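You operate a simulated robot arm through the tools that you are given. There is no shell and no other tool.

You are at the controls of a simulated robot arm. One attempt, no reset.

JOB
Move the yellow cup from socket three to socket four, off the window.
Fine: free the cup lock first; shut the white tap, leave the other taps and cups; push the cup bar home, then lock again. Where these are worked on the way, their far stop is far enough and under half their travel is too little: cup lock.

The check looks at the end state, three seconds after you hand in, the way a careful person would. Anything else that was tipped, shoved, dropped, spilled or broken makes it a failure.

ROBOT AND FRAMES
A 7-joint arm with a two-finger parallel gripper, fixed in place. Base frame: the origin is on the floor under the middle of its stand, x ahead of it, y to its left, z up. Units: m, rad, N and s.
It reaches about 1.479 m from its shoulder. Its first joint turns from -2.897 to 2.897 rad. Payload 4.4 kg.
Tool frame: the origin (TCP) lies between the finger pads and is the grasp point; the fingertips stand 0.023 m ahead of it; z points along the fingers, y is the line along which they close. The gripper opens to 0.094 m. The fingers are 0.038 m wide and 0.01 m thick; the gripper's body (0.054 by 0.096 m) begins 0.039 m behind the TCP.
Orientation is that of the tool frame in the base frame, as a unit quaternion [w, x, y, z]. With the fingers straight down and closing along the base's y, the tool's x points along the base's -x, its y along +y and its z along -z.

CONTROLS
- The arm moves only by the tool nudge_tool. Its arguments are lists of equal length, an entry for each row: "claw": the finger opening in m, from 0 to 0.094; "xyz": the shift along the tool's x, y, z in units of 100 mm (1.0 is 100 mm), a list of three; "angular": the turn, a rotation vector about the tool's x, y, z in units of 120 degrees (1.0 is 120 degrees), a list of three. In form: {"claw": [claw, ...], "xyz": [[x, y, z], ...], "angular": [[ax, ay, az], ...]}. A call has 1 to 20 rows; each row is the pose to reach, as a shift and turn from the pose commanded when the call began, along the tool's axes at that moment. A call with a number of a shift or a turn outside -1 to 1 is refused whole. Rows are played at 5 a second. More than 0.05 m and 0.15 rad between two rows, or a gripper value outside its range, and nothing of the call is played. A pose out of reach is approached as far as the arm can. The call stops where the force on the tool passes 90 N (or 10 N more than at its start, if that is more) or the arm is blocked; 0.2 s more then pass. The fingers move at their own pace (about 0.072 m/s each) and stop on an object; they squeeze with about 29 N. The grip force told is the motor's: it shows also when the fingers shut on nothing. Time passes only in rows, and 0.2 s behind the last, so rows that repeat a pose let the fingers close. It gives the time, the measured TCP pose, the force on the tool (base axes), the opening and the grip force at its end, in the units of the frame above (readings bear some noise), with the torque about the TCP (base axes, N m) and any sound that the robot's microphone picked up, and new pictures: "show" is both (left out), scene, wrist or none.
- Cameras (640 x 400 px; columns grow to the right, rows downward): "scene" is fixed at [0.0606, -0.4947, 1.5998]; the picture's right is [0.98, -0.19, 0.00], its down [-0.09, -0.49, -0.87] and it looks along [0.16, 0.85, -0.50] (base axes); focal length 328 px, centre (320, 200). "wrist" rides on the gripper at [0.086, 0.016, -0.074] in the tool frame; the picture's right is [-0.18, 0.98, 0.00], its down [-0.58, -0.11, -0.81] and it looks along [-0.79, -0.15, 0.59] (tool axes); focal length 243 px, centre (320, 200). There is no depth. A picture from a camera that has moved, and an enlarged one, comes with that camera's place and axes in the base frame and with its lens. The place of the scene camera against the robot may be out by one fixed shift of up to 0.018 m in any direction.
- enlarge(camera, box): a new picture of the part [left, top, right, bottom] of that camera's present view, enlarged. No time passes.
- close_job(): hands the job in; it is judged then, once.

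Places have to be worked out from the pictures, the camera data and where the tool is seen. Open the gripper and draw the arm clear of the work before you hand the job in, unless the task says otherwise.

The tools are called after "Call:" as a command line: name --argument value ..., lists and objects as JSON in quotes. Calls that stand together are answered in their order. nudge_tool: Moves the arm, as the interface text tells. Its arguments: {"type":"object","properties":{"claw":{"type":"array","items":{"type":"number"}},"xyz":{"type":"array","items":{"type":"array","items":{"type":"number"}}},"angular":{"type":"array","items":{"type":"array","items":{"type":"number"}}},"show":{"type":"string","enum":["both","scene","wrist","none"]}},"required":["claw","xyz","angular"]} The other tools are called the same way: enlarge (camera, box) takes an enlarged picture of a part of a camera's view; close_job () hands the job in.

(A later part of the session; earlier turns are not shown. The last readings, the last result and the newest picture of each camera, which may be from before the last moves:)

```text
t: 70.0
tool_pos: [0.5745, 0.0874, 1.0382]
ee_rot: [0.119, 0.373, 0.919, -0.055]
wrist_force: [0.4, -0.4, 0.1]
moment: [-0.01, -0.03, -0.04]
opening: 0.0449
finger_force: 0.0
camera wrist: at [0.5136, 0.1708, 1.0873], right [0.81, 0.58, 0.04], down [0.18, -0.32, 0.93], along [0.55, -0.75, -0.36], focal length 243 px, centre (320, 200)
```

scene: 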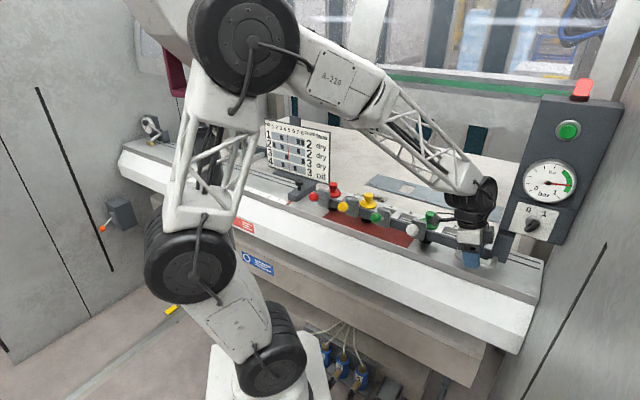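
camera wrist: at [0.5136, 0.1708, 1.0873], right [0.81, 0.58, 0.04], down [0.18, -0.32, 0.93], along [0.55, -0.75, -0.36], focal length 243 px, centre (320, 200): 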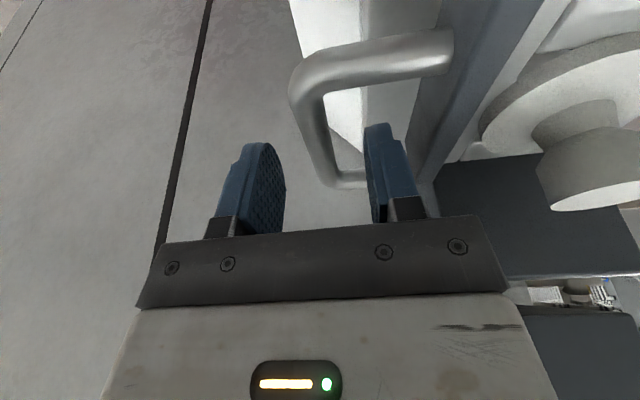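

Aligned as before. I descend the last 3.5 cm, close on the crossbar, then test a small lift.

Call:
nudge_tool --claw '[0.045, 0.045, 0.02, 0.0, 0.0, 0.0]' --xyz '[[-0.05, 0, 0.18], [-0.05, 0, 0.35], [-0.05, 0, 0.35], [-0.05, 0, 0.35], [-0.05, 0, 0.35], [-0.05, 0, 0.35]]' --angular '[[0, 0, 0], [0, 0, 0], [0, 0, 0], [0, 0, 0], [0, 0, 0], [0, 0, 0]]' --show "none"

Call:
nudge_tool --claw '[0.0, 0.0]' --xyz '[[0, 0, -0.03], [0, 0, -0.05]]' --angular '[[0, 0, 0], [0, 0, 0]]' --show "none"

Call:
nudge_tool --claw '[0.0, 0.0]' --xyz '[[0, 0, 0.03], [0, 0, 0.08]]' --angular '[[0, 0, 0], [0, 0, 0]]' --show "wrist"

```text
t: 71.3
tool_pos: [0.5852, 0.0771, 1.0047]
ee_rot: [0.119, 0.373, 0.919, -0.055]
wrist_force: [5.0, 5.1, -6.3]
moment: [-0.51, -0.48, 0.89]
opening: 0.0141
finger_force: 45.3
```

```text
t: 72.0
tool_pos: [0.5848, 0.0789, 1.0078]
ee_rot: [0.119, 0.372, 0.919, -0.054]
wrist_force: [27.2, 16.7, -39.4]
moment: [-0.21, 0.14, 0.88]
opening: 0.0142
finger_force: 45.0
```

```text
t: 72.5
tool_pos: [0.587, 0.0766, 1.0054]
ee_rot: [0.122, 0.372, 0.919, -0.053]
wrist_force: [-2.4, 10.1, 40.1]
moment: [0.05, -0.03, 1.34]
opening: 0.0133
finger_force: 45.1
camera wrist: at [0.5257, 0.1602, 1.0547], right [0.81, 0.58, 0.04], down [0.18, -0.32, 0.93], along [0.55, -0.75, -0.36], focal length 243 px, centre (320, 200)
```

wrist: 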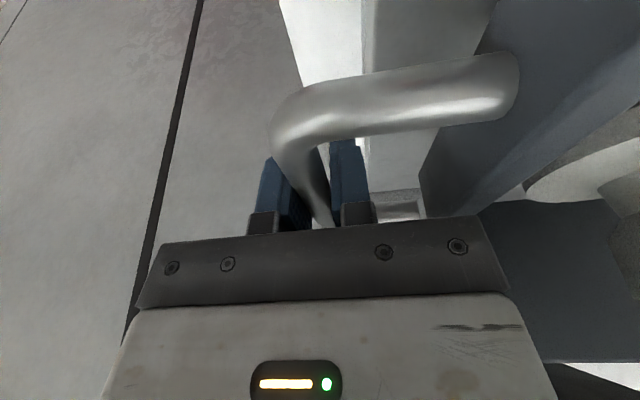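

The handle is rigid up and down (≈40 N, only finger slip), so it's simply the bar's handle. I test the bar's slide a little further (8 mm inward) and check by zoom whether the end block moves with it.

Call:
nudge_tool --claw '[0.0, 0.0, 0.0]' --xyz '[[0, 0.03, -0.02], [0, 0.06, -0.03], [0, 0.09, -0.03]]' --angular '[[0, 0, 0], [0, 0, 0], [0, 0, 0]]' --show "wrist"

Call:
enlarge --camera "scene" --box '[475, 225, 525, 265]'

Call:
enlarge --camera "scene" --box '[300, 175, 400, 245]'

```text
t: 73.3
tool_pos: [0.5927, 0.0828, 1.0026]
ee_rot: [0.118, 0.373, 0.919, -0.054]
wrist_force: [22.6, -30.5, 15.7]
moment: [0.21, 0.17, 1.58]
opening: 0.0139
finger_force: 45.3
camera wrist: at [0.5306, 0.166, 1.054], right [0.81, 0.58, 0.04], down [0.18, -0.32, 0.93], along [0.55, -0.75, -0.36], focal length 243 px, centre (320, 200)
```

wrist: 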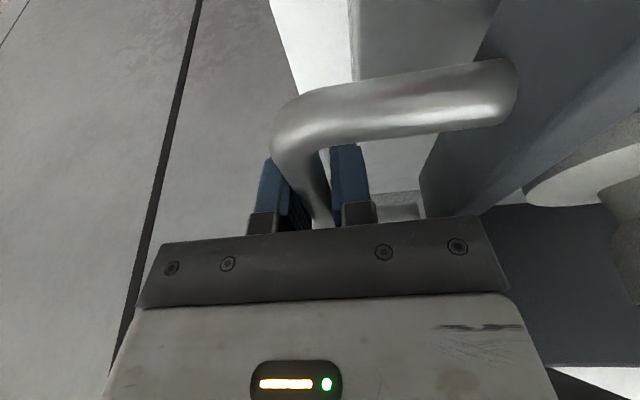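

```text
10.00 times, centred on (500, 245) of scene
camera zoom: at [0.0606, -0.4947, 1.5998], right [0.98, -0.19, 0.0], down [-0.09, -0.49, -0.87], along [0.16, 0.85, -0.5], focal length 3279 px, centre (-1480, -250)
```

zoom: 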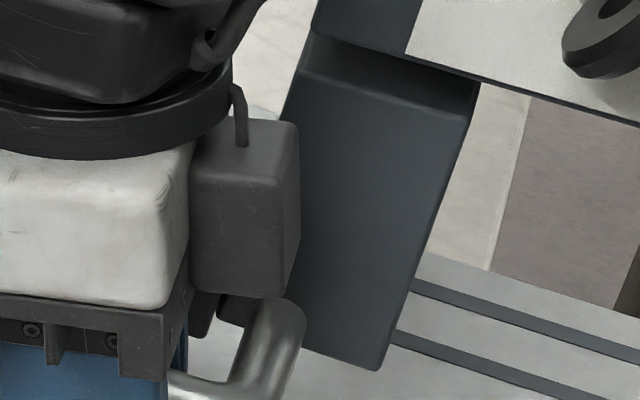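

```text
5.71 times, centred on (350, 210) of scene
camera zoom: at [0.0606, -0.4947, 1.5998], right [0.98, -0.19, 0.0], down [-0.09, -0.49, -0.87], along [0.16, 0.85, -0.5], focal length 1874 px, centre (149, 143)
```

zoom: 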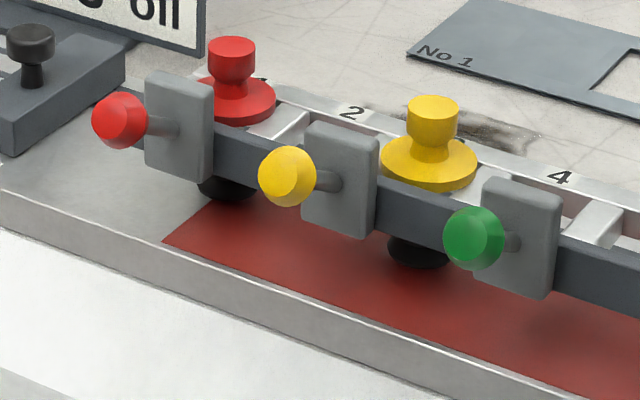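

The end block slides with the bar, so the bar assembly runs on the beam; the cup lock must be elsewhere. With the arm over here the left is visible, so I trace the conduit from the orange-lever box.

Call:
enlarge --camera "scene" --box '[90, 180, 200, 270]'

Call:
enlarge --camera "scene" --box '[90, 190, 130, 240]'

Call:
enlarge --camera "scene" --box '[130, 170, 200, 320]'

```text
4.44 times, centred on (145, 225) of scene
camera zoom: at [0.0606, -0.4947, 1.5998], right [0.98, -0.19, 0.0], down [-0.09, -0.49, -0.87], along [0.16, 0.85, -0.5], focal length 1457 px, centre (1098, 89)
```

zoom: 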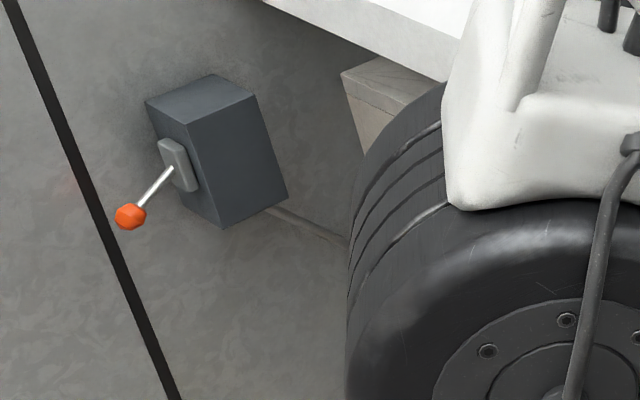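

```text
8.00 times, centred on (110, 215) of scene
camera zoom: at [0.0606, -0.4947, 1.5998], right [0.98, -0.19, 0.0], down [-0.09, -0.49, -0.87], along [0.16, 0.85, -0.5], focal length 2623 px, centre (2000, 80)
```

zoom: 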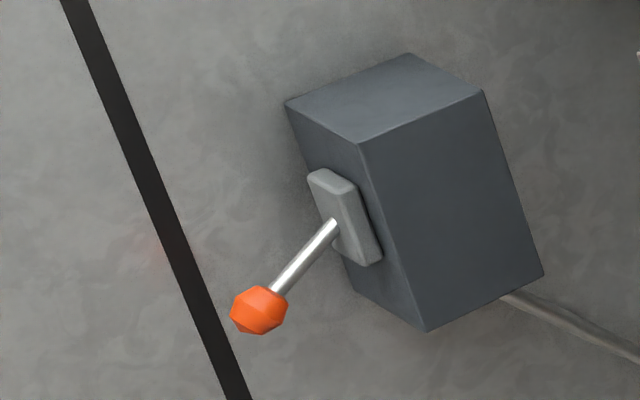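

```text
2.67 times, centred on (165, 245) of scene
camera zoom: at [0.0606, -0.4947, 1.5998], right [0.98, -0.19, 0.0], down [-0.09, -0.49, -0.87], along [0.16, 0.85, -0.5], focal length 874 px, centre (733, 80)
```

zoom: 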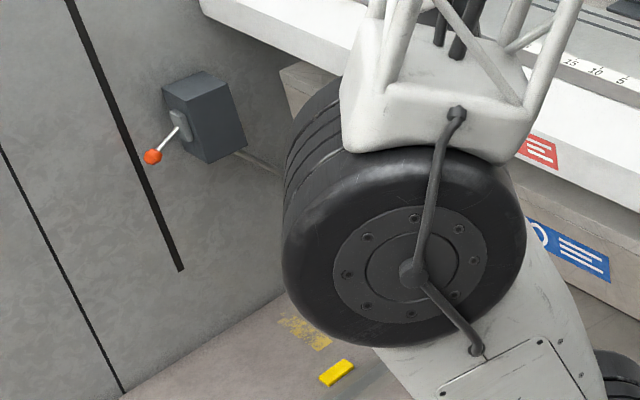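

The conduit just disappears under the machine. I return the bar to its outer stop and release the handle; then I'll check gently whether the yellow cup is actually held.

Call:
nudge_tool --claw '[0.0, 0.0, 0.0]' --xyz '[[0.02, -0.03, 0], [0.04, -0.06, 0], [0.04, -0.085, 0]]' --angular '[[0, 0, 0], [0, 0, 0], [0, 0, 0]]' --show "none"

Call:
nudge_tool --claw '[0.03, 0.045, 0.045]' --xyz '[[0, 0, 0], [0, 0, 0], [0, 0, 0]]' --angular '[[0, 0, 0], [0, 0, 0], [0, 0, 0]]' --show "scene"

Call:
enlarge --camera "scene" --box '[300, 175, 400, 245]'

```text
t: 74.2
tool_pos: [0.5834, 0.0791, 1.0032]
ee_rot: [0.119, 0.373, 0.919, -0.054]
wrist_force: [33.9, -21.7, -2.6]
moment: [0.33, 0.46, 0.73]
opening: 0.0141
finger_force: 44.9
```

```text
t: 75.0
tool_pos: [0.5831, 0.0798, 1.0036]
ee_rot: [0.119, 0.373, 0.919, -0.055]
wrist_force: [0.1, -0.7, 0.6]
moment: [-0.01, -0.03, 0.01]
opening: 0.045
finger_force: 0.1
```

scene: 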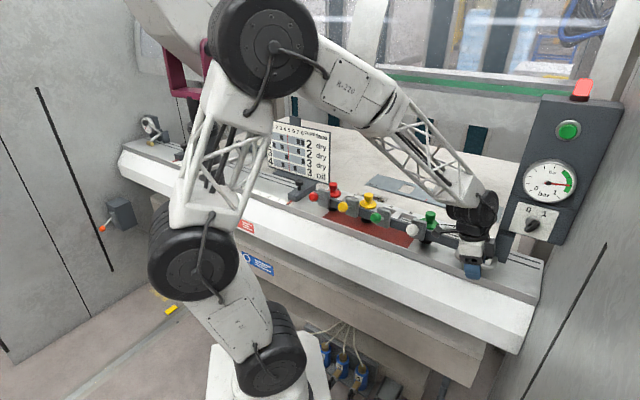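

```text
5.71 times, centred on (350, 210) of scene
camera zoom: at [0.0606, -0.4947, 1.5998], right [0.98, -0.19, 0.0], down [-0.09, -0.49, -0.87], along [0.16, 0.85, -0.5], focal length 1874 px, centre (149, 143)
```

zoom: 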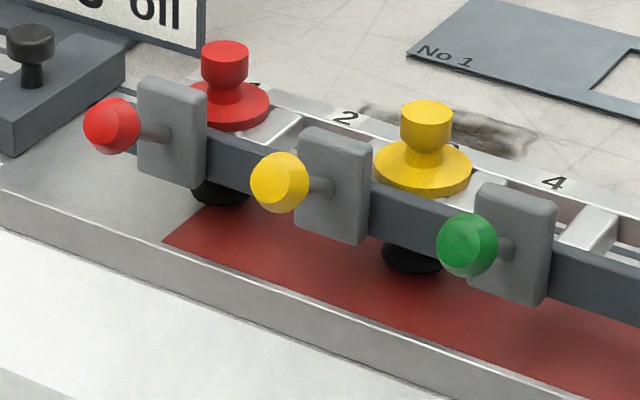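

Bar is back at its start position. I lift away and go above the yellow cup (axis about N≈0.572, S≈0.016, i.e. base ≈[0.393, 0.416], knob top ≈1.045), facing the bar squarely.

Call:
nudge_tool --claw '[0.045, 0.045, 0.045, 0.045]' --xyz '[[0, 0, -0.3], [0, 0, -0.65], [0, 0, -1.0], [0, 0, -1.0]]' --angular '[[0, 0, 0], [0, 0, 0], [0, 0, 0], [0, 0, 0]]' --show "none"

Call:
nudge_tool --claw '[0.06, 0.06, 0.06, 0.06, 0.06]' --xyz '[[0, -0.05, -0.3], [0, -0.1, -0.6], [0, -0.1, -0.9], [0, -0.1, -1.0], [0, -0.1, -1.0]]' --angular '[[0, 0.04, 0], [0, 0.08, 0], [0, 0.12, 0], [0, 0.125, 0], [0, 0.125, 0]]' --show "none"

Call:
nudge_tool --claw '[0.06, 0.06, 0.06, 0.06, 0.06, 0.06, 0.06, 0.06, 0.06, 0.06, 0.06, 0.06]' --xyz '[[0.1, 0, -0.05], [0.2, 0, -0.1], [0.3, 0, -0.15], [0.4, 0, -0.2], [0.5, 0, -0.25], [0.6, 0, -0.3], [0.7, 0, -0.3], [0.8, 0, -0.3], [0.9, 0, -0.3], [1.0, 0, -0.3], [1.0, 0, -0.3], [1.0, 0, -0.3]]' --angular '[[0, 0, -0.068], [0, 0, -0.136], [0, 0, -0.204], [0, 0, -0.272], [0, 0, -0.34], [0, 0, -0.408], [0, 0, -0.476], [0, 0, -0.544], [0, 0, -0.612], [0, 0, -0.68], [0, 0, -0.735], [0, 0, -0.735]]' --show "both"

```text
t: 76.0
tool_pos: [0.5665, 0.1004, 1.098]
ee_rot: [0.119, 0.372, 0.919, -0.055]
wrist_force: [-0.3, 0.1, -0.7]
moment: [0.03, -0.01, 0.02]
opening: 0.0451
finger_force: 0.0
```

```text
t: 77.2
tool_pos: [0.5406, 0.1112, 1.1962]
ee_rot: [-0.003, 0.376, 0.927, -0.005]
wrist_force: [0.2, 0.0, -0.3]
moment: [-0.01, 0.04, -0.02]
opening: 0.0599
finger_force: 0.1
```

```text
t: 79.8
tool_pos: [0.469, 0.1813, 1.2284]
ee_rot: [-0.005, -0.374, 0.927, -0.003]
wrist_force: [-0.4, 0.5, -0.5]
moment: [0.0, 0.02, 0.03]
opening: 0.06
finger_force: 0.2
camera wrist: at [0.3971, 0.1323, 1.3037], right [-0.55, 0.83, 0.0], down [0.5, 0.33, 0.8], along [0.67, 0.44, -0.6], focal length 243 px, centre (320, 200)
```

scene: 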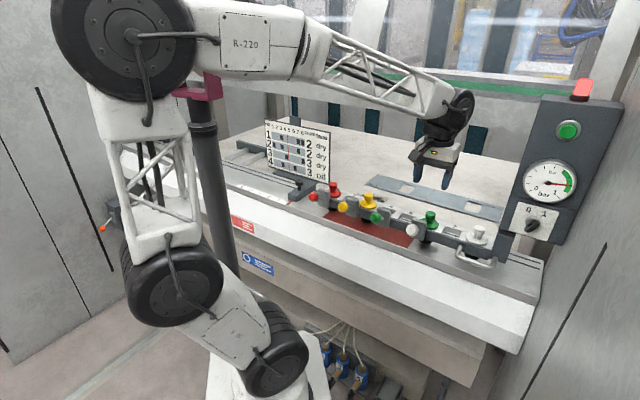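
wrist: 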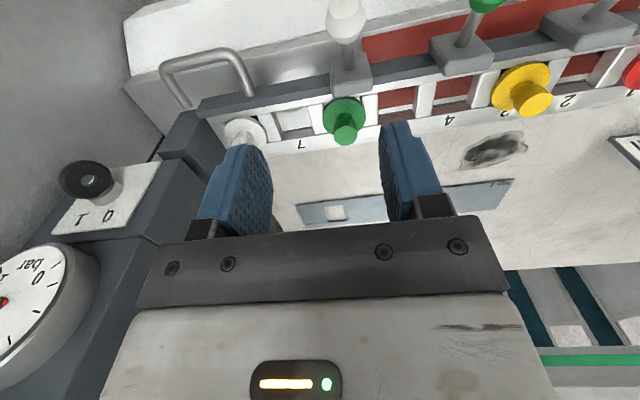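

Call:
nudge_tool --claw '[0.06, 0.06, 0.06]' --xyz '[[-0.2, 0.37, 0], [-0.4, 0.75, 0], [-0.4, 0.75, 0]]' --angular '[[0, 0, -0.005], [0, 0, -0.009], [0, 0, -0.009]]' --show "none"

Call:
nudge_tool --claw '[0.06, 0.06, 0.06]' --xyz '[[-0.2, 0.37, 0], [-0.37, 0.72, 0], [-0.37, 0.72, 0]]' --angular '[[0, 0, 0], [0, 0, 0], [0, 0, 0]]' --show "none"

Call:
nudge_tool --claw '[0.06, 0.06, 0.06]' --xyz '[[-0.2, 0.37, 0.1], [-0.37, 0.72, 0.2], [-0.37, 0.72, 0.2]]' --angular '[[0, 0, 0], [0, 0, 0], [0, 0, 0]]' --show "both"

```text
t: 80.5
tool_pos: [0.4458, 0.2639, 1.226]
ee_rot: [-0.005, -0.383, 0.924, -0.002]
wrist_force: [0.3, 0.3, -0.2]
moment: [-0.01, 0.0, -0.02]
opening: 0.0603
finger_force: 0.0
```

```text
t: 81.3
tool_pos: [0.42, 0.3399, 1.2254]
ee_rot: [-0.005, -0.383, 0.924, -0.001]
wrist_force: [-0.2, -0.2, -0.3]
moment: [-0.01, 0.03, 0.01]
opening: 0.0598
finger_force: 0.1
```

```text
t: 82.2
tool_pos: [0.3961, 0.4182, 1.2029]
ee_rot: [-0.005, -0.383, 0.924, -0.003]
wrist_force: [0.3, 0.4, 0.7]
moment: [0.05, 0.02, 0.01]
opening: 0.0602
finger_force: 0.0
camera wrist: at [0.3248, 0.3689, 1.2792], right [-0.57, 0.82, 0.0], down [0.49, 0.34, 0.8], along [0.66, 0.45, -0.6], focal length 243 px, centre (320, 200)
```

scene: 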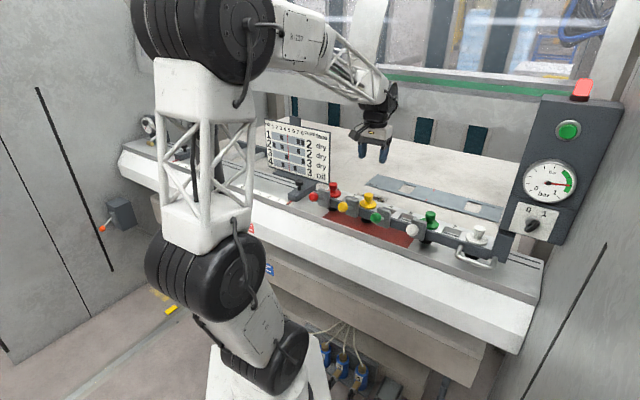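
wrist: 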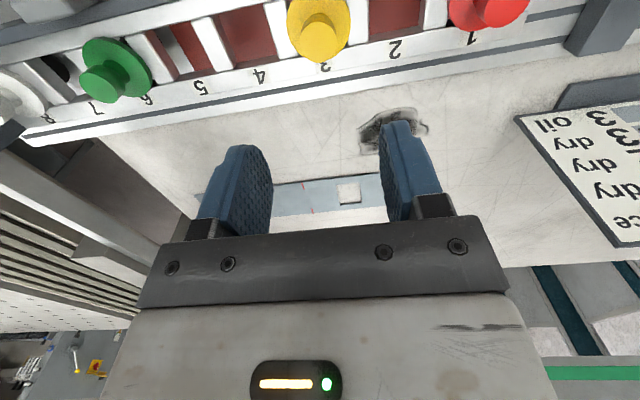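

Nearly centred above the yellow cup (knob at image column ≈320). I zoom to check the alignment, and also peek at the items in the lower-left corner of the view.

Call:
enlarge --camera "wrist" --box '[250, 0, 390, 90]'

Call:
enlarge --camera "wrist" --box '[0, 290, 150, 400]'

```text
4.44 times, centred on (320, 45) of wrist
camera zoom: at [0.3248, 0.3689, 1.2792], right [-0.57, 0.82, 0.0], down [0.49, 0.34, 0.8], along [0.66, 0.45, -0.6], focal length 1078 px, centre (320, 889)
```

zoom: 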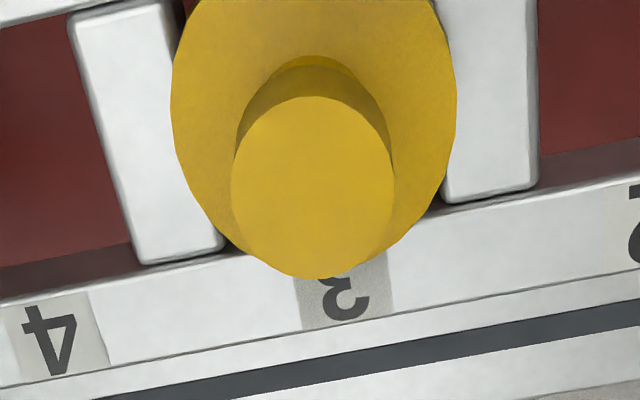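

```text
3.64 times, centred on (75, 345) of wrist
camera zoom: at [0.3248, 0.3689, 1.2792], right [-0.57, 0.82, 0.0], down [0.49, 0.34, 0.8], along [0.66, 0.45, -0.6], focal length 882 px, centre (1211, -327)
```

zoom: 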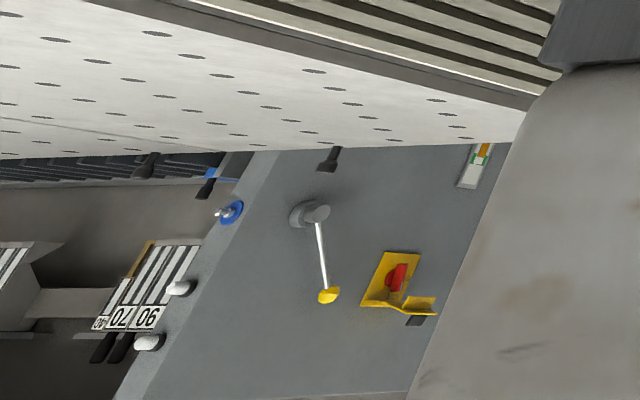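

The knob (Ø≈31 mm, top z≈1.048) is centred; the other machine in the corner is just background. I descend to straddle the knob with the tips just above the flange.

Call:
nudge_tool --claw '[0.06, 0.06, 0.06, 0.06]' --xyz '[[0, 0.0, 0.4], [0, 0.0, 0.8], [0, 0.0, 1.0], [0, 0.0, 1.0]]' --angular '[[0, 0, 0], [0, 0, 0], [0, 0, 0], [0, 0, 0]]' --show "both"

```text
t: 83.2
tool_pos: [0.3974, 0.4157, 1.1023]
ee_rot: [-0.004, -0.382, 0.924, -0.003]
wrist_force: [0.0, 0.2, -1.1]
moment: [0.02, -0.03, -0.02]
opening: 0.0599
finger_force: 0.1
camera wrist: at [0.3256, 0.3656, 1.1786], right [-0.57, 0.82, 0.0], down [0.49, 0.34, 0.8], along [0.66, 0.45, -0.6], focal length 243 px, centre (320, 200)
```

scene: 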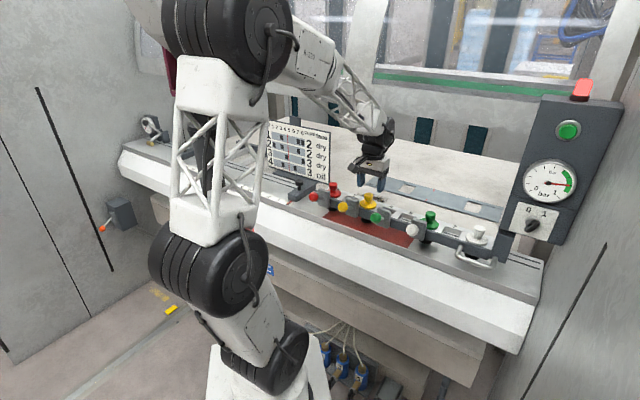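
wrist: 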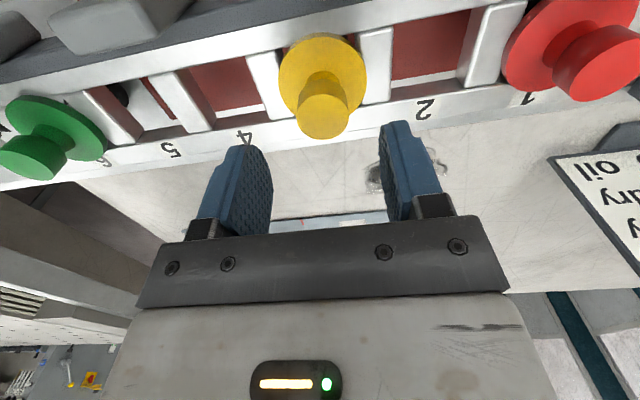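

Call:
enlarge --camera "wrist" --box '[230, 20, 410, 140]'

Call:
enlarge --camera "wrist" --box '[40, 50, 240, 180]'

```text
3.33 times, centred on (320, 80) of wrist
camera zoom: at [0.3256, 0.3656, 1.1786], right [-0.57, 0.82, 0.0], down [0.49, 0.34, 0.8], along [0.66, 0.45, -0.6], focal length 809 px, centre (320, 600)
```

zoom: 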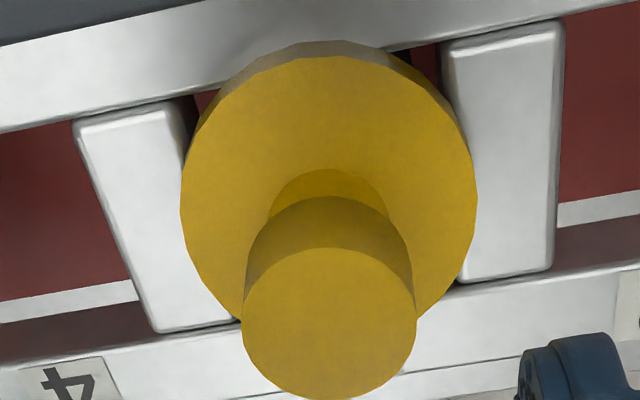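

```text
3.08 times, centred on (140, 115) of wrist
camera zoom: at [0.3256, 0.3656, 1.1786], right [-0.57, 0.82, 0.0], down [0.49, 0.34, 0.8], along [0.66, 0.45, -0.6], focal length 746 px, centre (874, 462)
```

zoom: 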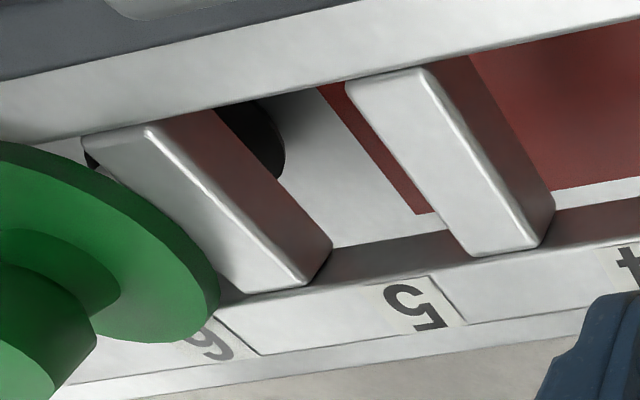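

Still centred. I go down 58 mm, close on the knob and raise only 1.5 mm to feel whether the cup is held.

Call:
nudge_tool --claw '[0.06, 0.06, 0.06]' --xyz '[[0, 0.0, 0.3], [0, 0.0, 0.58], [0, 0.0, 0.58]]' --angular '[[0, 0, 0], [0, 0, 0], [0, 0, 0]]' --show "none"

Call:
nudge_tool --claw '[0.04, 0.02, 0.02, 0.02]' --xyz '[[0, 0, 0], [0, 0, 0], [0, 0, 0], [0, 0, 0]]' --angular '[[0, 0, 0], [0, 0, 0], [0, 0, 0], [0, 0, 0]]' --show "both"

```text
t: 84.0
tool_pos: [0.396, 0.4158, 1.0468]
ee_rot: [-0.003, -0.382, 0.924, -0.002]
wrist_force: [-2.3, -1.4, 44.4]
moment: [0.94, 1.12, 0.05]
opening: 0.0608
finger_force: 0.6
```

```text
t: 84.9
tool_pos: [0.3958, 0.4155, 1.0481]
ee_rot: [-0.003, -0.384, 0.923, -0.001]
wrist_force: [-20.1, 18.7, 8.9]
moment: [0.44, 0.35, 0.01]
opening: 0.0324
finger_force: 13.6
stopped in row 4: the force on the tool passed its limit at 91 N (the readings are from after the stop); the commanded pose is now the measured one
camera wrist: at [0.3252, 0.3651, 1.1236], right [-0.57, 0.82, 0.0], down [0.49, 0.34, 0.8], along [0.66, 0.45, -0.6], focal length 243 px, centre (320, 200)
```

scene: 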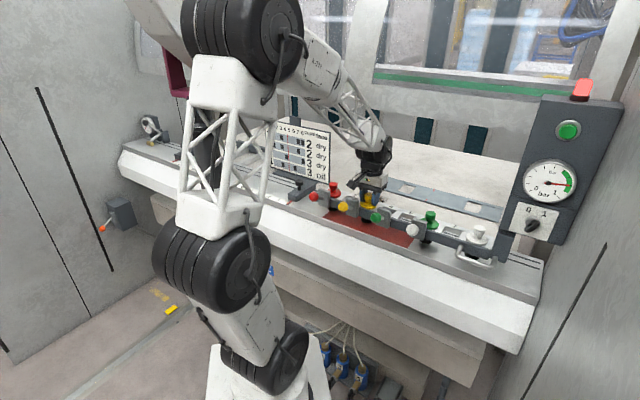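
wrist: 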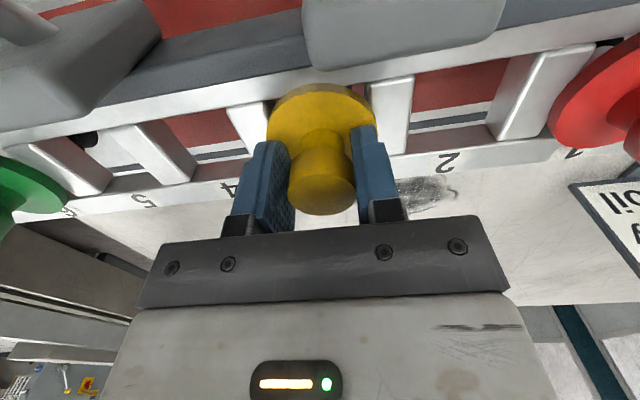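

The tips touched the flange (top ≈1.024) and the knob proved to be ~2 mm toward +S of my centre. I open a bit, rise 5 mm, shift 2 mm, and close again.

Call:
nudge_tool --claw '[0.045, 0.045, 0.045]' --xyz '[[0, 0.0, -0.03], [0, 0.02, -0.04], [0, 0.02, -0.04]]' --angular '[[0, 0, 0], [0, 0, 0], [0, 0, 0]]' --show "wrist"

Call:
enlarge --camera "wrist" --box '[220, 80, 420, 240]'

```text
t: 85.7
tool_pos: [0.3967, 0.416, 1.0515]
ee_rot: [-0.002, -0.383, 0.924, -0.001]
wrist_force: [-0.3, -0.7, 0.1]
moment: [0.02, 0.02, 0.03]
opening: 0.0449
finger_force: 0.1
camera wrist: at [0.325, 0.3655, 1.1268], right [-0.57, 0.82, 0.0], down [0.49, 0.34, 0.8], along [0.66, 0.45, -0.6], focal length 243 px, centre (320, 200)
```

wrist: 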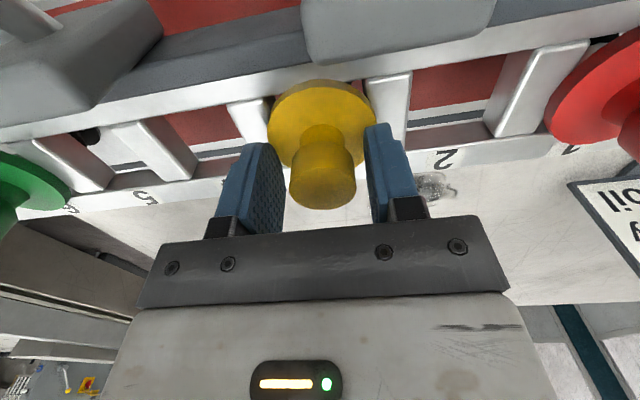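

```text
2.50 times, centred on (320, 160) of wrist
camera zoom: at [0.325, 0.3655, 1.1268], right [-0.57, 0.82, 0.0], down [0.49, 0.34, 0.8], along [0.66, 0.45, -0.6], focal length 606 px, centre (320, 300)
```

zoom: 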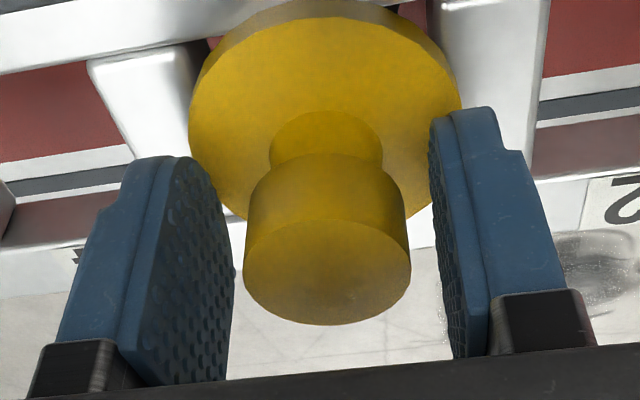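

Call:
nudge_tool --claw '[0.035, 0.03, 0.02, 0.02, 0.02]' --xyz '[[0, -0.01, 0], [0, -0.01, 0], [0, -0.01, 0], [0, -0.01, 0], [0, -0.01, 0]]' --angular '[[0, 0, 0], [0, 0, 0], [0, 0, 0], [0, 0, 0], [0, 0, 0]]' --show "wrist"

```text
t: 86.9
tool_pos: [0.3963, 0.4151, 1.0508]
ee_rot: [-0.003, -0.383, 0.924, -0.001]
wrist_force: [-19.3, 19.0, 2.2]
moment: [0.34, 0.35, -0.11]
opening: 0.0322
finger_force: 13.9
camera wrist: at [0.3253, 0.3651, 1.127], right [-0.57, 0.82, 0.0], down [0.49, 0.34, 0.8], along [0.66, 0.45, -0.6], focal length 243 px, centre (320, 200)
```

wrist: 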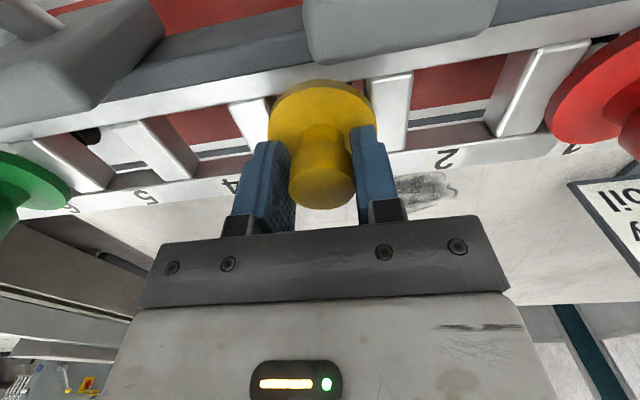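

Call:
nudge_tool --claw '[0.02, 0.02]' --xyz '[[0, 0.01, 0], [0, 0.02, 0]]' --angular '[[0, 0, 0], [0, 0, 0]]' --show "none"

Call:
nudge_tool --claw '[0.0, 0.0, 0.0]' --xyz '[[0, 0, 0], [0, 0, 0], [0, 0, -0.02]]' --angular '[[0, 0, 0], [0, 0, 0], [0, 0, 0]]' --show "wrist"

```text
t: 87.5
tool_pos: [0.3956, 0.4158, 1.0516]
ee_rot: [-0.003, -0.382, 0.924, -0.002]
wrist_force: [-9.2, 7.7, 3.1]
moment: [0.2, 0.32, -0.05]
opening: 0.0291
finger_force: 29.3
```

```text
t: 88.3
tool_pos: [0.3956, 0.4171, 1.0518]
ee_rot: [-0.003, -0.383, 0.924, -0.002]
wrist_force: [-11.2, 11.6, -22.8]
moment: [0.49, 0.18, -0.08]
opening: 0.0288
finger_force: 28.7
camera wrist: at [0.3238, 0.3663, 1.1274], right [-0.57, 0.82, 0.0], down [0.49, 0.34, 0.8], along [0.66, 0.45, -0.6], focal length 243 px, centre (320, 200)
```

wrist: 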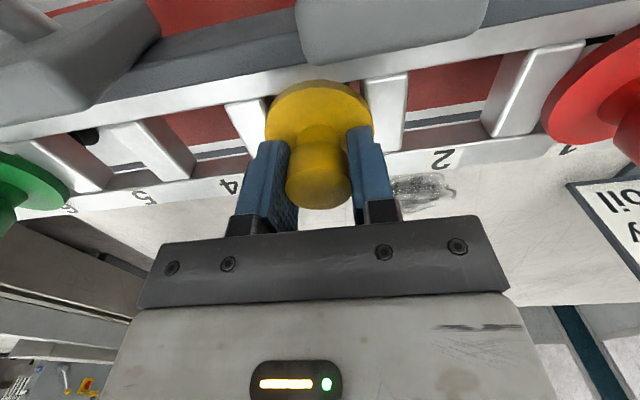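

The cup is firmly held (2 mm command gave ~23 N and no lift), so a lock really is engaged. I relax, release the knob and rise, then keep looking for the lock.

Call:
nudge_tool --claw '[0.0, 0.045, 0.06, 0.06]' --xyz '[[0, 0, 0.02], [0, 0, 0.02], [0, 0, 0.0], [0, 0, 0.0]]' --angular '[[0, 0, 0], [0, 0, 0], [0, 0, 0], [0, 0, 0]]' --show "none"

Call:
nudge_tool --claw '[0.06, 0.06, 0.06, 0.06]' --xyz '[[0, 0, -0.3], [0, 0, -0.65], [0, 0, -1.0], [0, 0, -1.0]]' --angular '[[0, 0, 0], [0, 0, 0], [0, 0, 0], [0, 0, 0]]' --show "both"

Call:
enlarge --camera "scene" --box '[120, 105, 200, 175]'

Call:
enlarge --camera "scene" --box '[270, 160, 340, 215]'

Call:
enlarge --camera "scene" --box '[300, 175, 400, 245]'

```text
t: 89.3
tool_pos: [0.3946, 0.4169, 1.0536]
ee_rot: [-0.003, -0.383, 0.924, -0.001]
wrist_force: [-0.1, -0.2, -0.3]
moment: [0.0, -0.01, 0.0]
opening: 0.0602
finger_force: 0.2
```

```text
t: 90.3
tool_pos: [0.3956, 0.4176, 1.1523]
ee_rot: [-0.003, -0.383, 0.924, -0.001]
wrist_force: [0.5, -0.1, 0.1]
moment: [-0.02, 0.02, 0.01]
opening: 0.0601
finger_force: 0.1
camera wrist: at [0.3244, 0.3673, 1.2271], right [-0.57, 0.82, 0.0], down [0.49, 0.34, 0.8], along [0.66, 0.45, -0.6], focal length 243 px, centre (320, 200)
```

scene: 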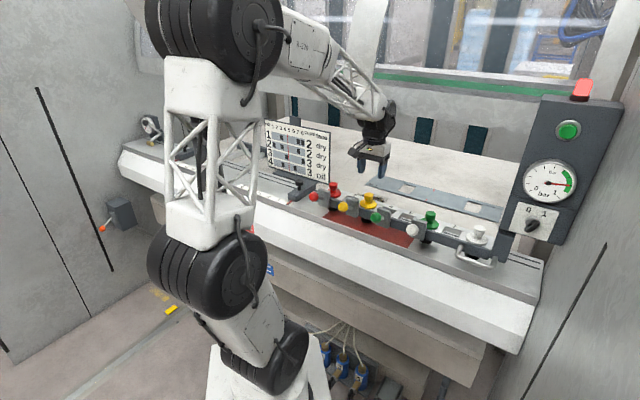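
wrist: 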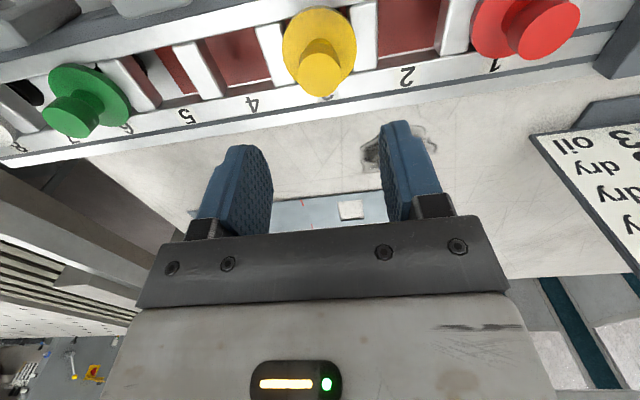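

```text
5.71 times, centred on (160, 140) of scene
camera zoom: at [0.0606, -0.4947, 1.5998], right [0.98, -0.19, 0.0], down [-0.09, -0.49, -0.87], along [0.16, 0.85, -0.5], focal length 1874 px, centre (1234, 543)
```

zoom: 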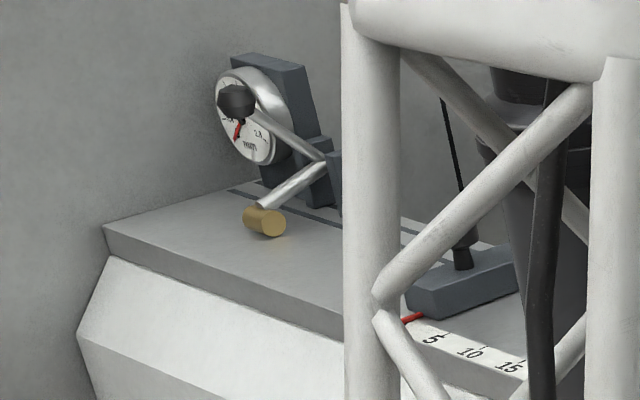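

```text
7.27 times, centred on (305, 188) of scene
camera zoom: at [0.0606, -0.4947, 1.5998], right [0.98, -0.19, 0.0], down [-0.09, -0.49, -0.87], along [0.16, 0.85, -0.5], focal length 2385 px, centre (429, 291)
```

zoom: 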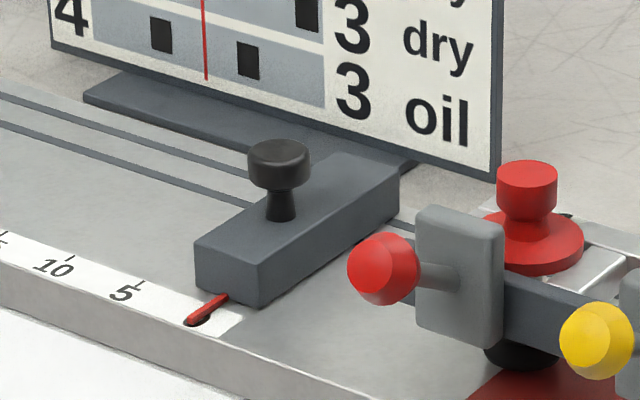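

```text
5.71 times, centred on (350, 210) of scene
camera zoom: at [0.0606, -0.4947, 1.5998], right [0.98, -0.19, 0.0], down [-0.09, -0.49, -0.87], along [0.16, 0.85, -0.5], focal length 1874 px, centre (149, 143)
```

zoom: 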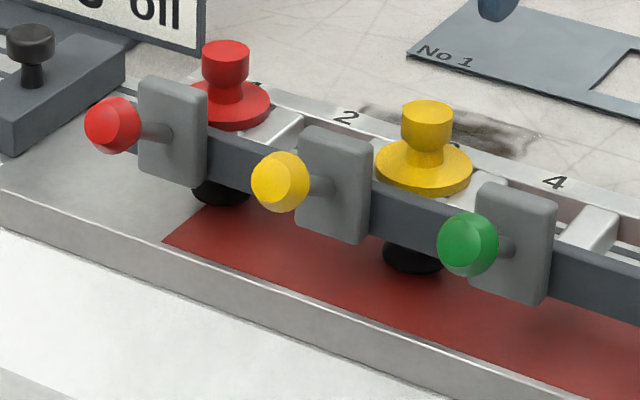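

Everything is as it was. The wall lever works out at ≈1.45 m radius and z≈0.56 — beyond practical reach — so I study the console (gauge, 0/1 turn-handle) closely as the lock candidate.

Call:
enlarge --camera "scene" --box '[505, 150, 595, 245]'

Call:
enlarge --camera "scene" --box '[530, 75, 620, 140]'

Call:
enlarge --camera "scene" --box '[525, 160, 580, 205]'

```text
4.21 times, centred on (550, 198) of scene
camera zoom: at [0.0606, -0.4947, 1.5998], right [0.98, -0.19, 0.0], down [-0.09, -0.49, -0.87], along [0.16, 0.85, -0.5], focal length 1381 px, centre (-648, 210)
```

zoom: 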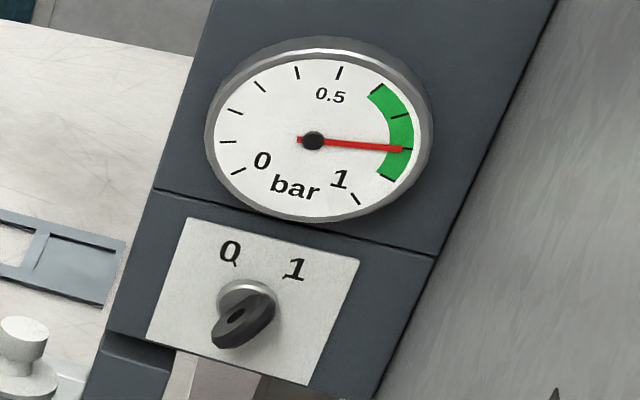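

```text
6.15 times, centred on (575, 108) of scene
camera zoom: at [0.0606, -0.4947, 1.5998], right [0.98, -0.19, 0.0], down [-0.09, -0.49, -0.87], along [0.16, 0.85, -0.5], focal length 2018 px, centre (-1249, 769)
```

zoom: 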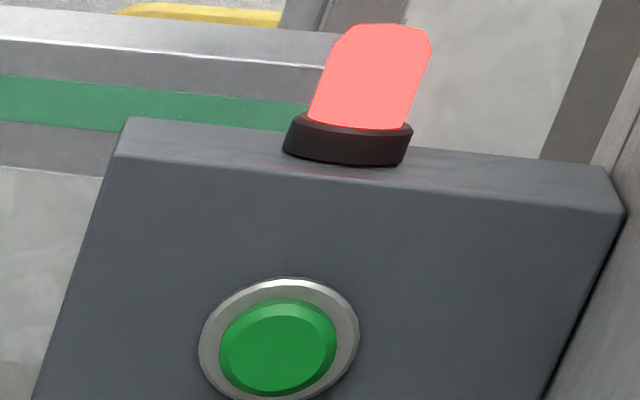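

```text
8.89 times, centred on (552, 182) of scene
camera zoom: at [0.0606, -0.4947, 1.5998], right [0.98, -0.19, 0.0], down [-0.09, -0.49, -0.87], along [0.16, 0.85, -0.5], focal length 2915 px, centre (-1747, 356)
```

zoom: 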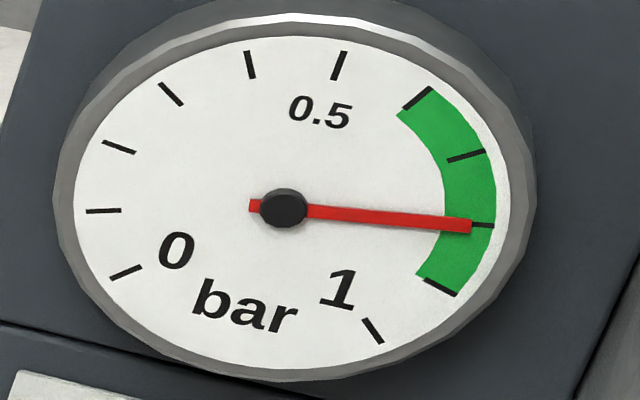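

The gauge (0.8 bar, green band) suggests vacuum, but its 0/1 turn-handle is the only other control within the arm's reach, so I want a close frontal look at it. I back off from above the cups, staying high, toward the front right.

Call:
nudge_tool --claw '[0.06, 0.06, 0.06, 0.06]' --xyz '[[0.1, -0.05, -0.35], [0.3, -0.2, -0.7], [0.6, -0.5, -0.9], [0.6, -0.5, -0.9]]' --angular '[[0, 0, 0], [0, 0, 0], [0, 0, 0], [0, 0, 0]]' --show "none"

Call:
nudge_tool --claw '[0.06, 0.06, 0.06, 0.06]' --xyz '[[0.35, -0.3, 0], [0.7, -0.6, 0], [1.0, -0.9, 0], [1.0, -0.9, 0]]' --angular '[[0, 0, 0], [0, 0, 0], [0, 0, 0], [0, 0, 0]]' --show "none"

Call:
nudge_tool --claw '[0.06, 0.06, 0.06, 0.06]' --xyz '[[0.35, -0.3, 0], [0.7, -0.6, 0], [0.9, -0.95, 0], [0.9, -0.95, 0]]' --angular '[[0, 0, 0], [0, 0, 0], [0, 0, 0], [0, 0, 0]]' --show "scene"

```text
t: 91.3
tool_pos: [0.3884, 0.3401, 1.2411]
ee_rot: [-0.003, -0.382, 0.924, -0.001]
wrist_force: [-0.3, 0.4, -0.6]
moment: [-0.04, 0.0, 0.0]
opening: 0.0599
finger_force: 0.1
```

```text
t: 92.3
tool_pos: [0.3821, 0.206, 1.2414]
ee_rot: [-0.004, -0.384, 0.923, -0.001]
wrist_force: [-0.2, 0.1, 0.2]
moment: [-0.01, 0.0, 0.04]
opening: 0.0601
finger_force: 0.1
```

```text
t: 93.3
tool_pos: [0.3842, 0.0753, 1.2427]
ee_rot: [-0.004, -0.384, 0.923, -0.001]
wrist_force: [-0.3, 0.1, -0.5]
moment: [0.0, -0.01, -0.03]
opening: 0.0602
finger_force: 0.1
```

scene: 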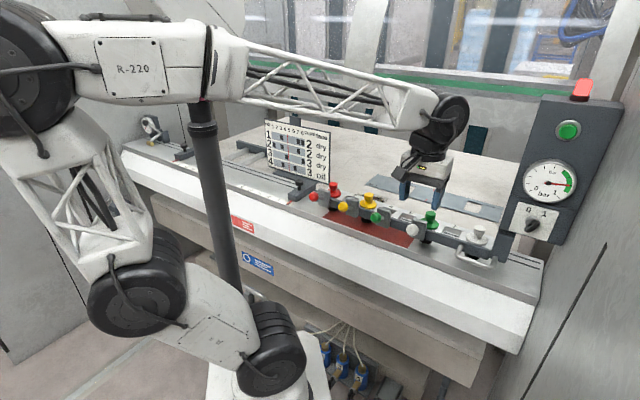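

Now I tilt the tool up toward horizontal in stages, watching the arm.

Call:
nudge_tool --claw '[0.06, 0.06, 0.06, 0.06, 0.06, 0.06, 0.06]' --xyz '[[0, -0.1, 0], [0, -0.2, 0], [0, -0.3, 0], [0, -0.4, 0], [0, -0.5, 0], [0, -0.6, 0], [0, -0.6, 0]]' --angular '[[0, -0.063, 0], [0, -0.126, 0], [0, -0.189, 0], [0, -0.252, 0], [0, -0.315, 0], [0, -0.375, 0], [0, -0.375, 0]]' --show "both"

```text
t: 94.9
tool_pos: [0.4268, 0.0332, 1.2456]
ee_rot: [0.351, -0.355, 0.854, 0.146]
wrist_force: [0.3, 0.2, -0.4]
moment: [-0.01, -0.02, -0.01]
opening: 0.06
finger_force: 0.0
camera wrist: at [0.3366, -0.0368, 1.238], right [-0.6, 0.79, 0.13], down [-0.03, -0.19, 0.98], along [0.8, 0.59, 0.14], focal length 243 px, centre (320, 200)
```

scene: 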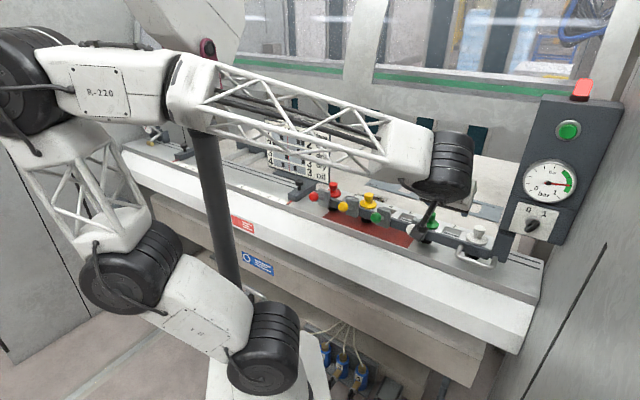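
wrist: 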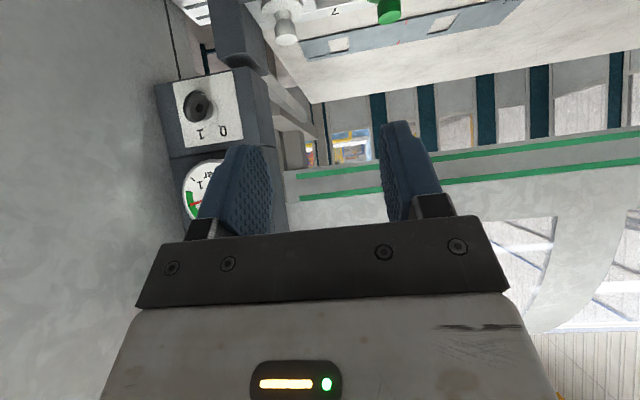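

I see a small dark T-shaped piece under/behind the console near the hub; I zoom there.

Call:
enlarge --camera "wrist" --box '[150, 0, 310, 100]'

Call:
enlarge --camera "wrist" --box '[150, 60, 270, 220]'

Call:
enlarge --camera "wrist" --box '[185, 30, 245, 85]'

```text
4.00 times, centred on (230, 50) of wrist
camera zoom: at [0.3366, -0.0368, 1.238], right [-0.6, 0.79, 0.13], down [-0.03, -0.19, 0.98], along [0.8, 0.59, 0.14], focal length 970 px, centre (680, 800)
```

zoom: 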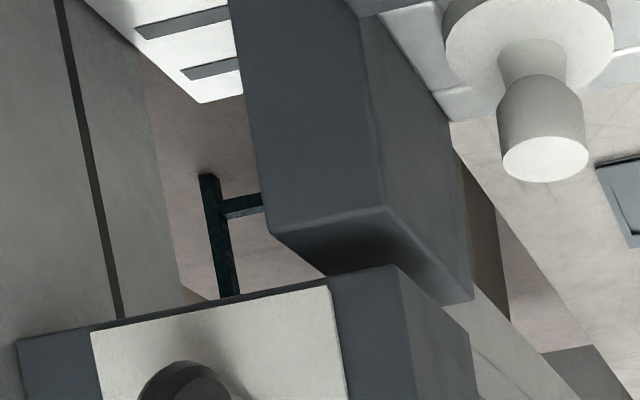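

```text
2.50 times, centred on (210, 140) of wrist
camera zoom: at [0.3366, -0.0368, 1.238], right [-0.6, 0.79, 0.13], down [-0.03, -0.19, 0.98], along [0.8, 0.59, 0.14], focal length 606 px, centre (595, 350)
```

zoom: 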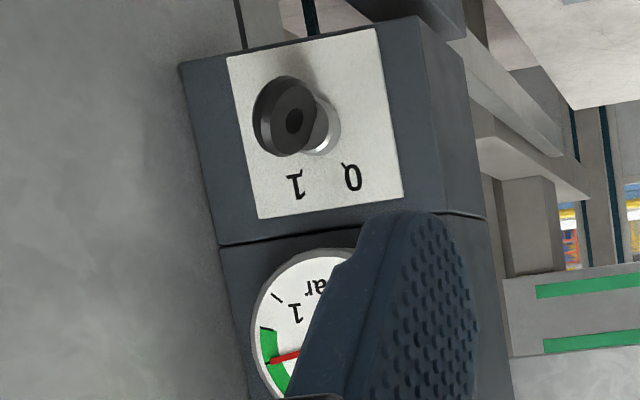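

```text
7.27 times, centred on (215, 58) of wrist
camera zoom: at [0.3366, -0.0368, 1.238], right [-0.6, 0.79, 0.13], down [-0.03, -0.19, 0.98], along [0.8, 0.59, 0.14], focal length 1764 px, centre (1084, 1236)
```

zoom: 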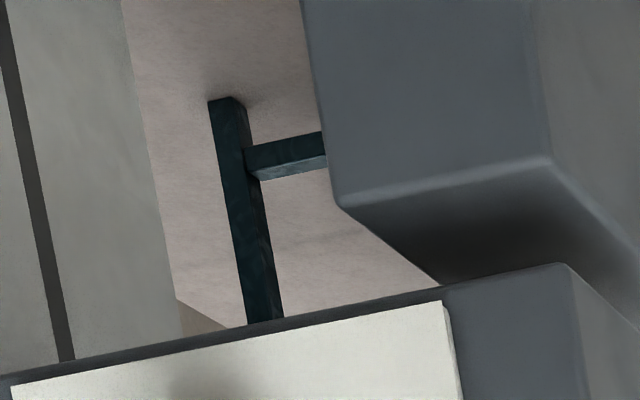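

That T-piece is only a far background rack. I continue tilting to horizontal, then line up in front of the turn-handle.

Call:
nudge_tool --claw '[0.06, 0.06, 0.06, 0.06, 0.06, 0.06, 0.06]' --xyz '[[0, 0, 0], [0, 0, 0], [0, 0, 0], [0, 0, 0], [0, 0, 0], [0, 0, 0], [0, 0, 0]]' --angular '[[0, -0.063, 0], [0, -0.126, 0], [0, -0.189, 0], [0, -0.252, 0], [0, -0.315, 0], [0, -0.375, 0], [0, -0.375, 0]]' --show "both"

```text
t: 96.5
tool_pos: [0.4275, 0.0339, 1.2456]
ee_rot: [0.652, -0.272, 0.655, 0.27]
wrist_force: [0.5, -0.1, 0.5]
moment: [0.0, -0.03, 0.02]
opening: 0.0601
finger_force: 0.1
camera wrist: at [0.3643, -0.0096, 1.1598], right [-0.69, 0.7, 0.18], down [-0.49, -0.65, 0.59], along [0.53, 0.32, 0.79], focal length 243 px, centre (320, 200)
```

scene: 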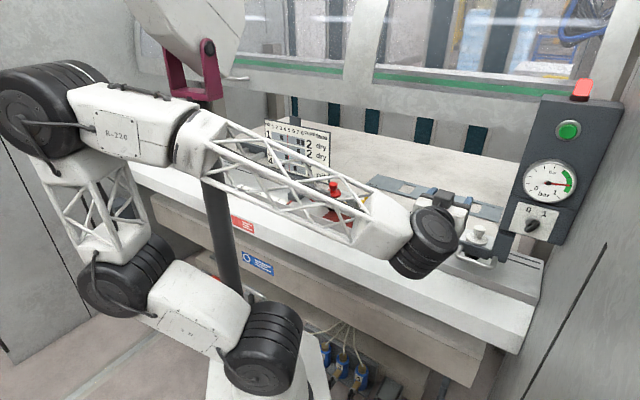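
wrist: 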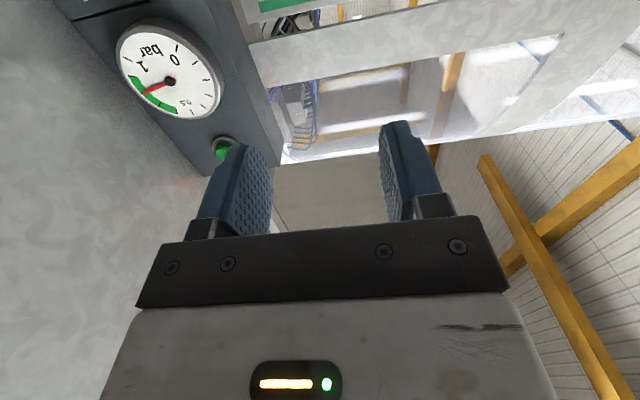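

The tool is horizontal now. I move toward the turn-handle's axis (S≈-0.446, z≈1.146) while rolling 36° to match the blade, still well in front of it.

Call:
nudge_tool --claw '[0.06, 0.06, 0.06, 0.06, 0.06, 0.06]' --xyz '[[0.1, -0.17, 0], [0.2, -0.34, 0], [0.3, -0.51, 0], [0.4, -0.68, 0], [0.5, -0.85, 0], [0.5, -0.85, 0]]' --angular '[[0, 0, 0.06], [0, 0, 0.12], [0, 0, 0.18], [0, 0, 0.24], [0, 0, 0.3], [0, 0, 0.3]]' --show "both"

```text
t: 97.9
tool_pos: [0.4871, -0.0273, 1.1952]
ee_rot: [0.535, -0.055, 0.707, 0.459]
wrist_force: [0.4, -0.6, -0.3]
moment: [-0.02, 0.0, -0.01]
opening: 0.06
finger_force: 0.0
camera wrist: at [0.3901, -0.0365, 1.1358], right [-0.48, 0.49, 0.73], down [-0.26, -0.87, 0.41], along [0.84, 0.01, 0.55], focal length 243 px, centre (320, 200)
```

scene: 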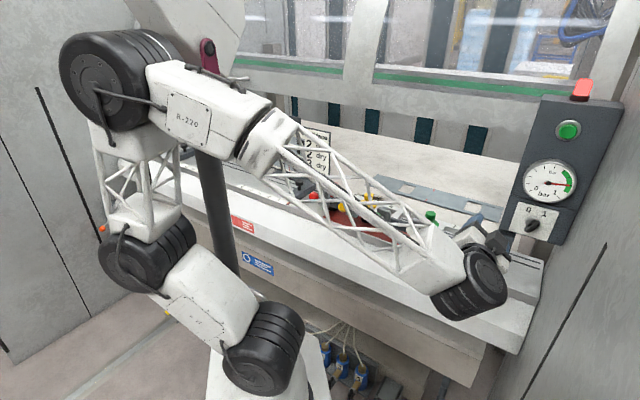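
wrist: 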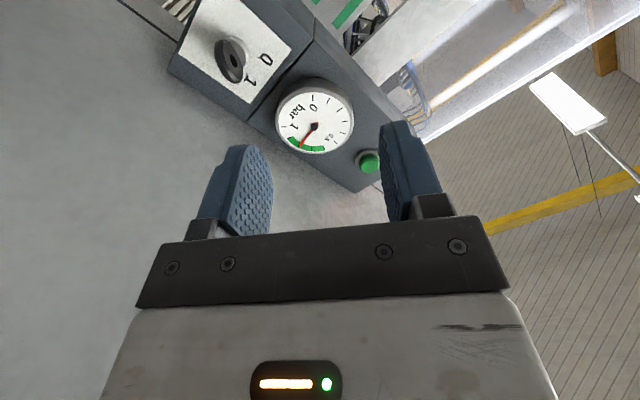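

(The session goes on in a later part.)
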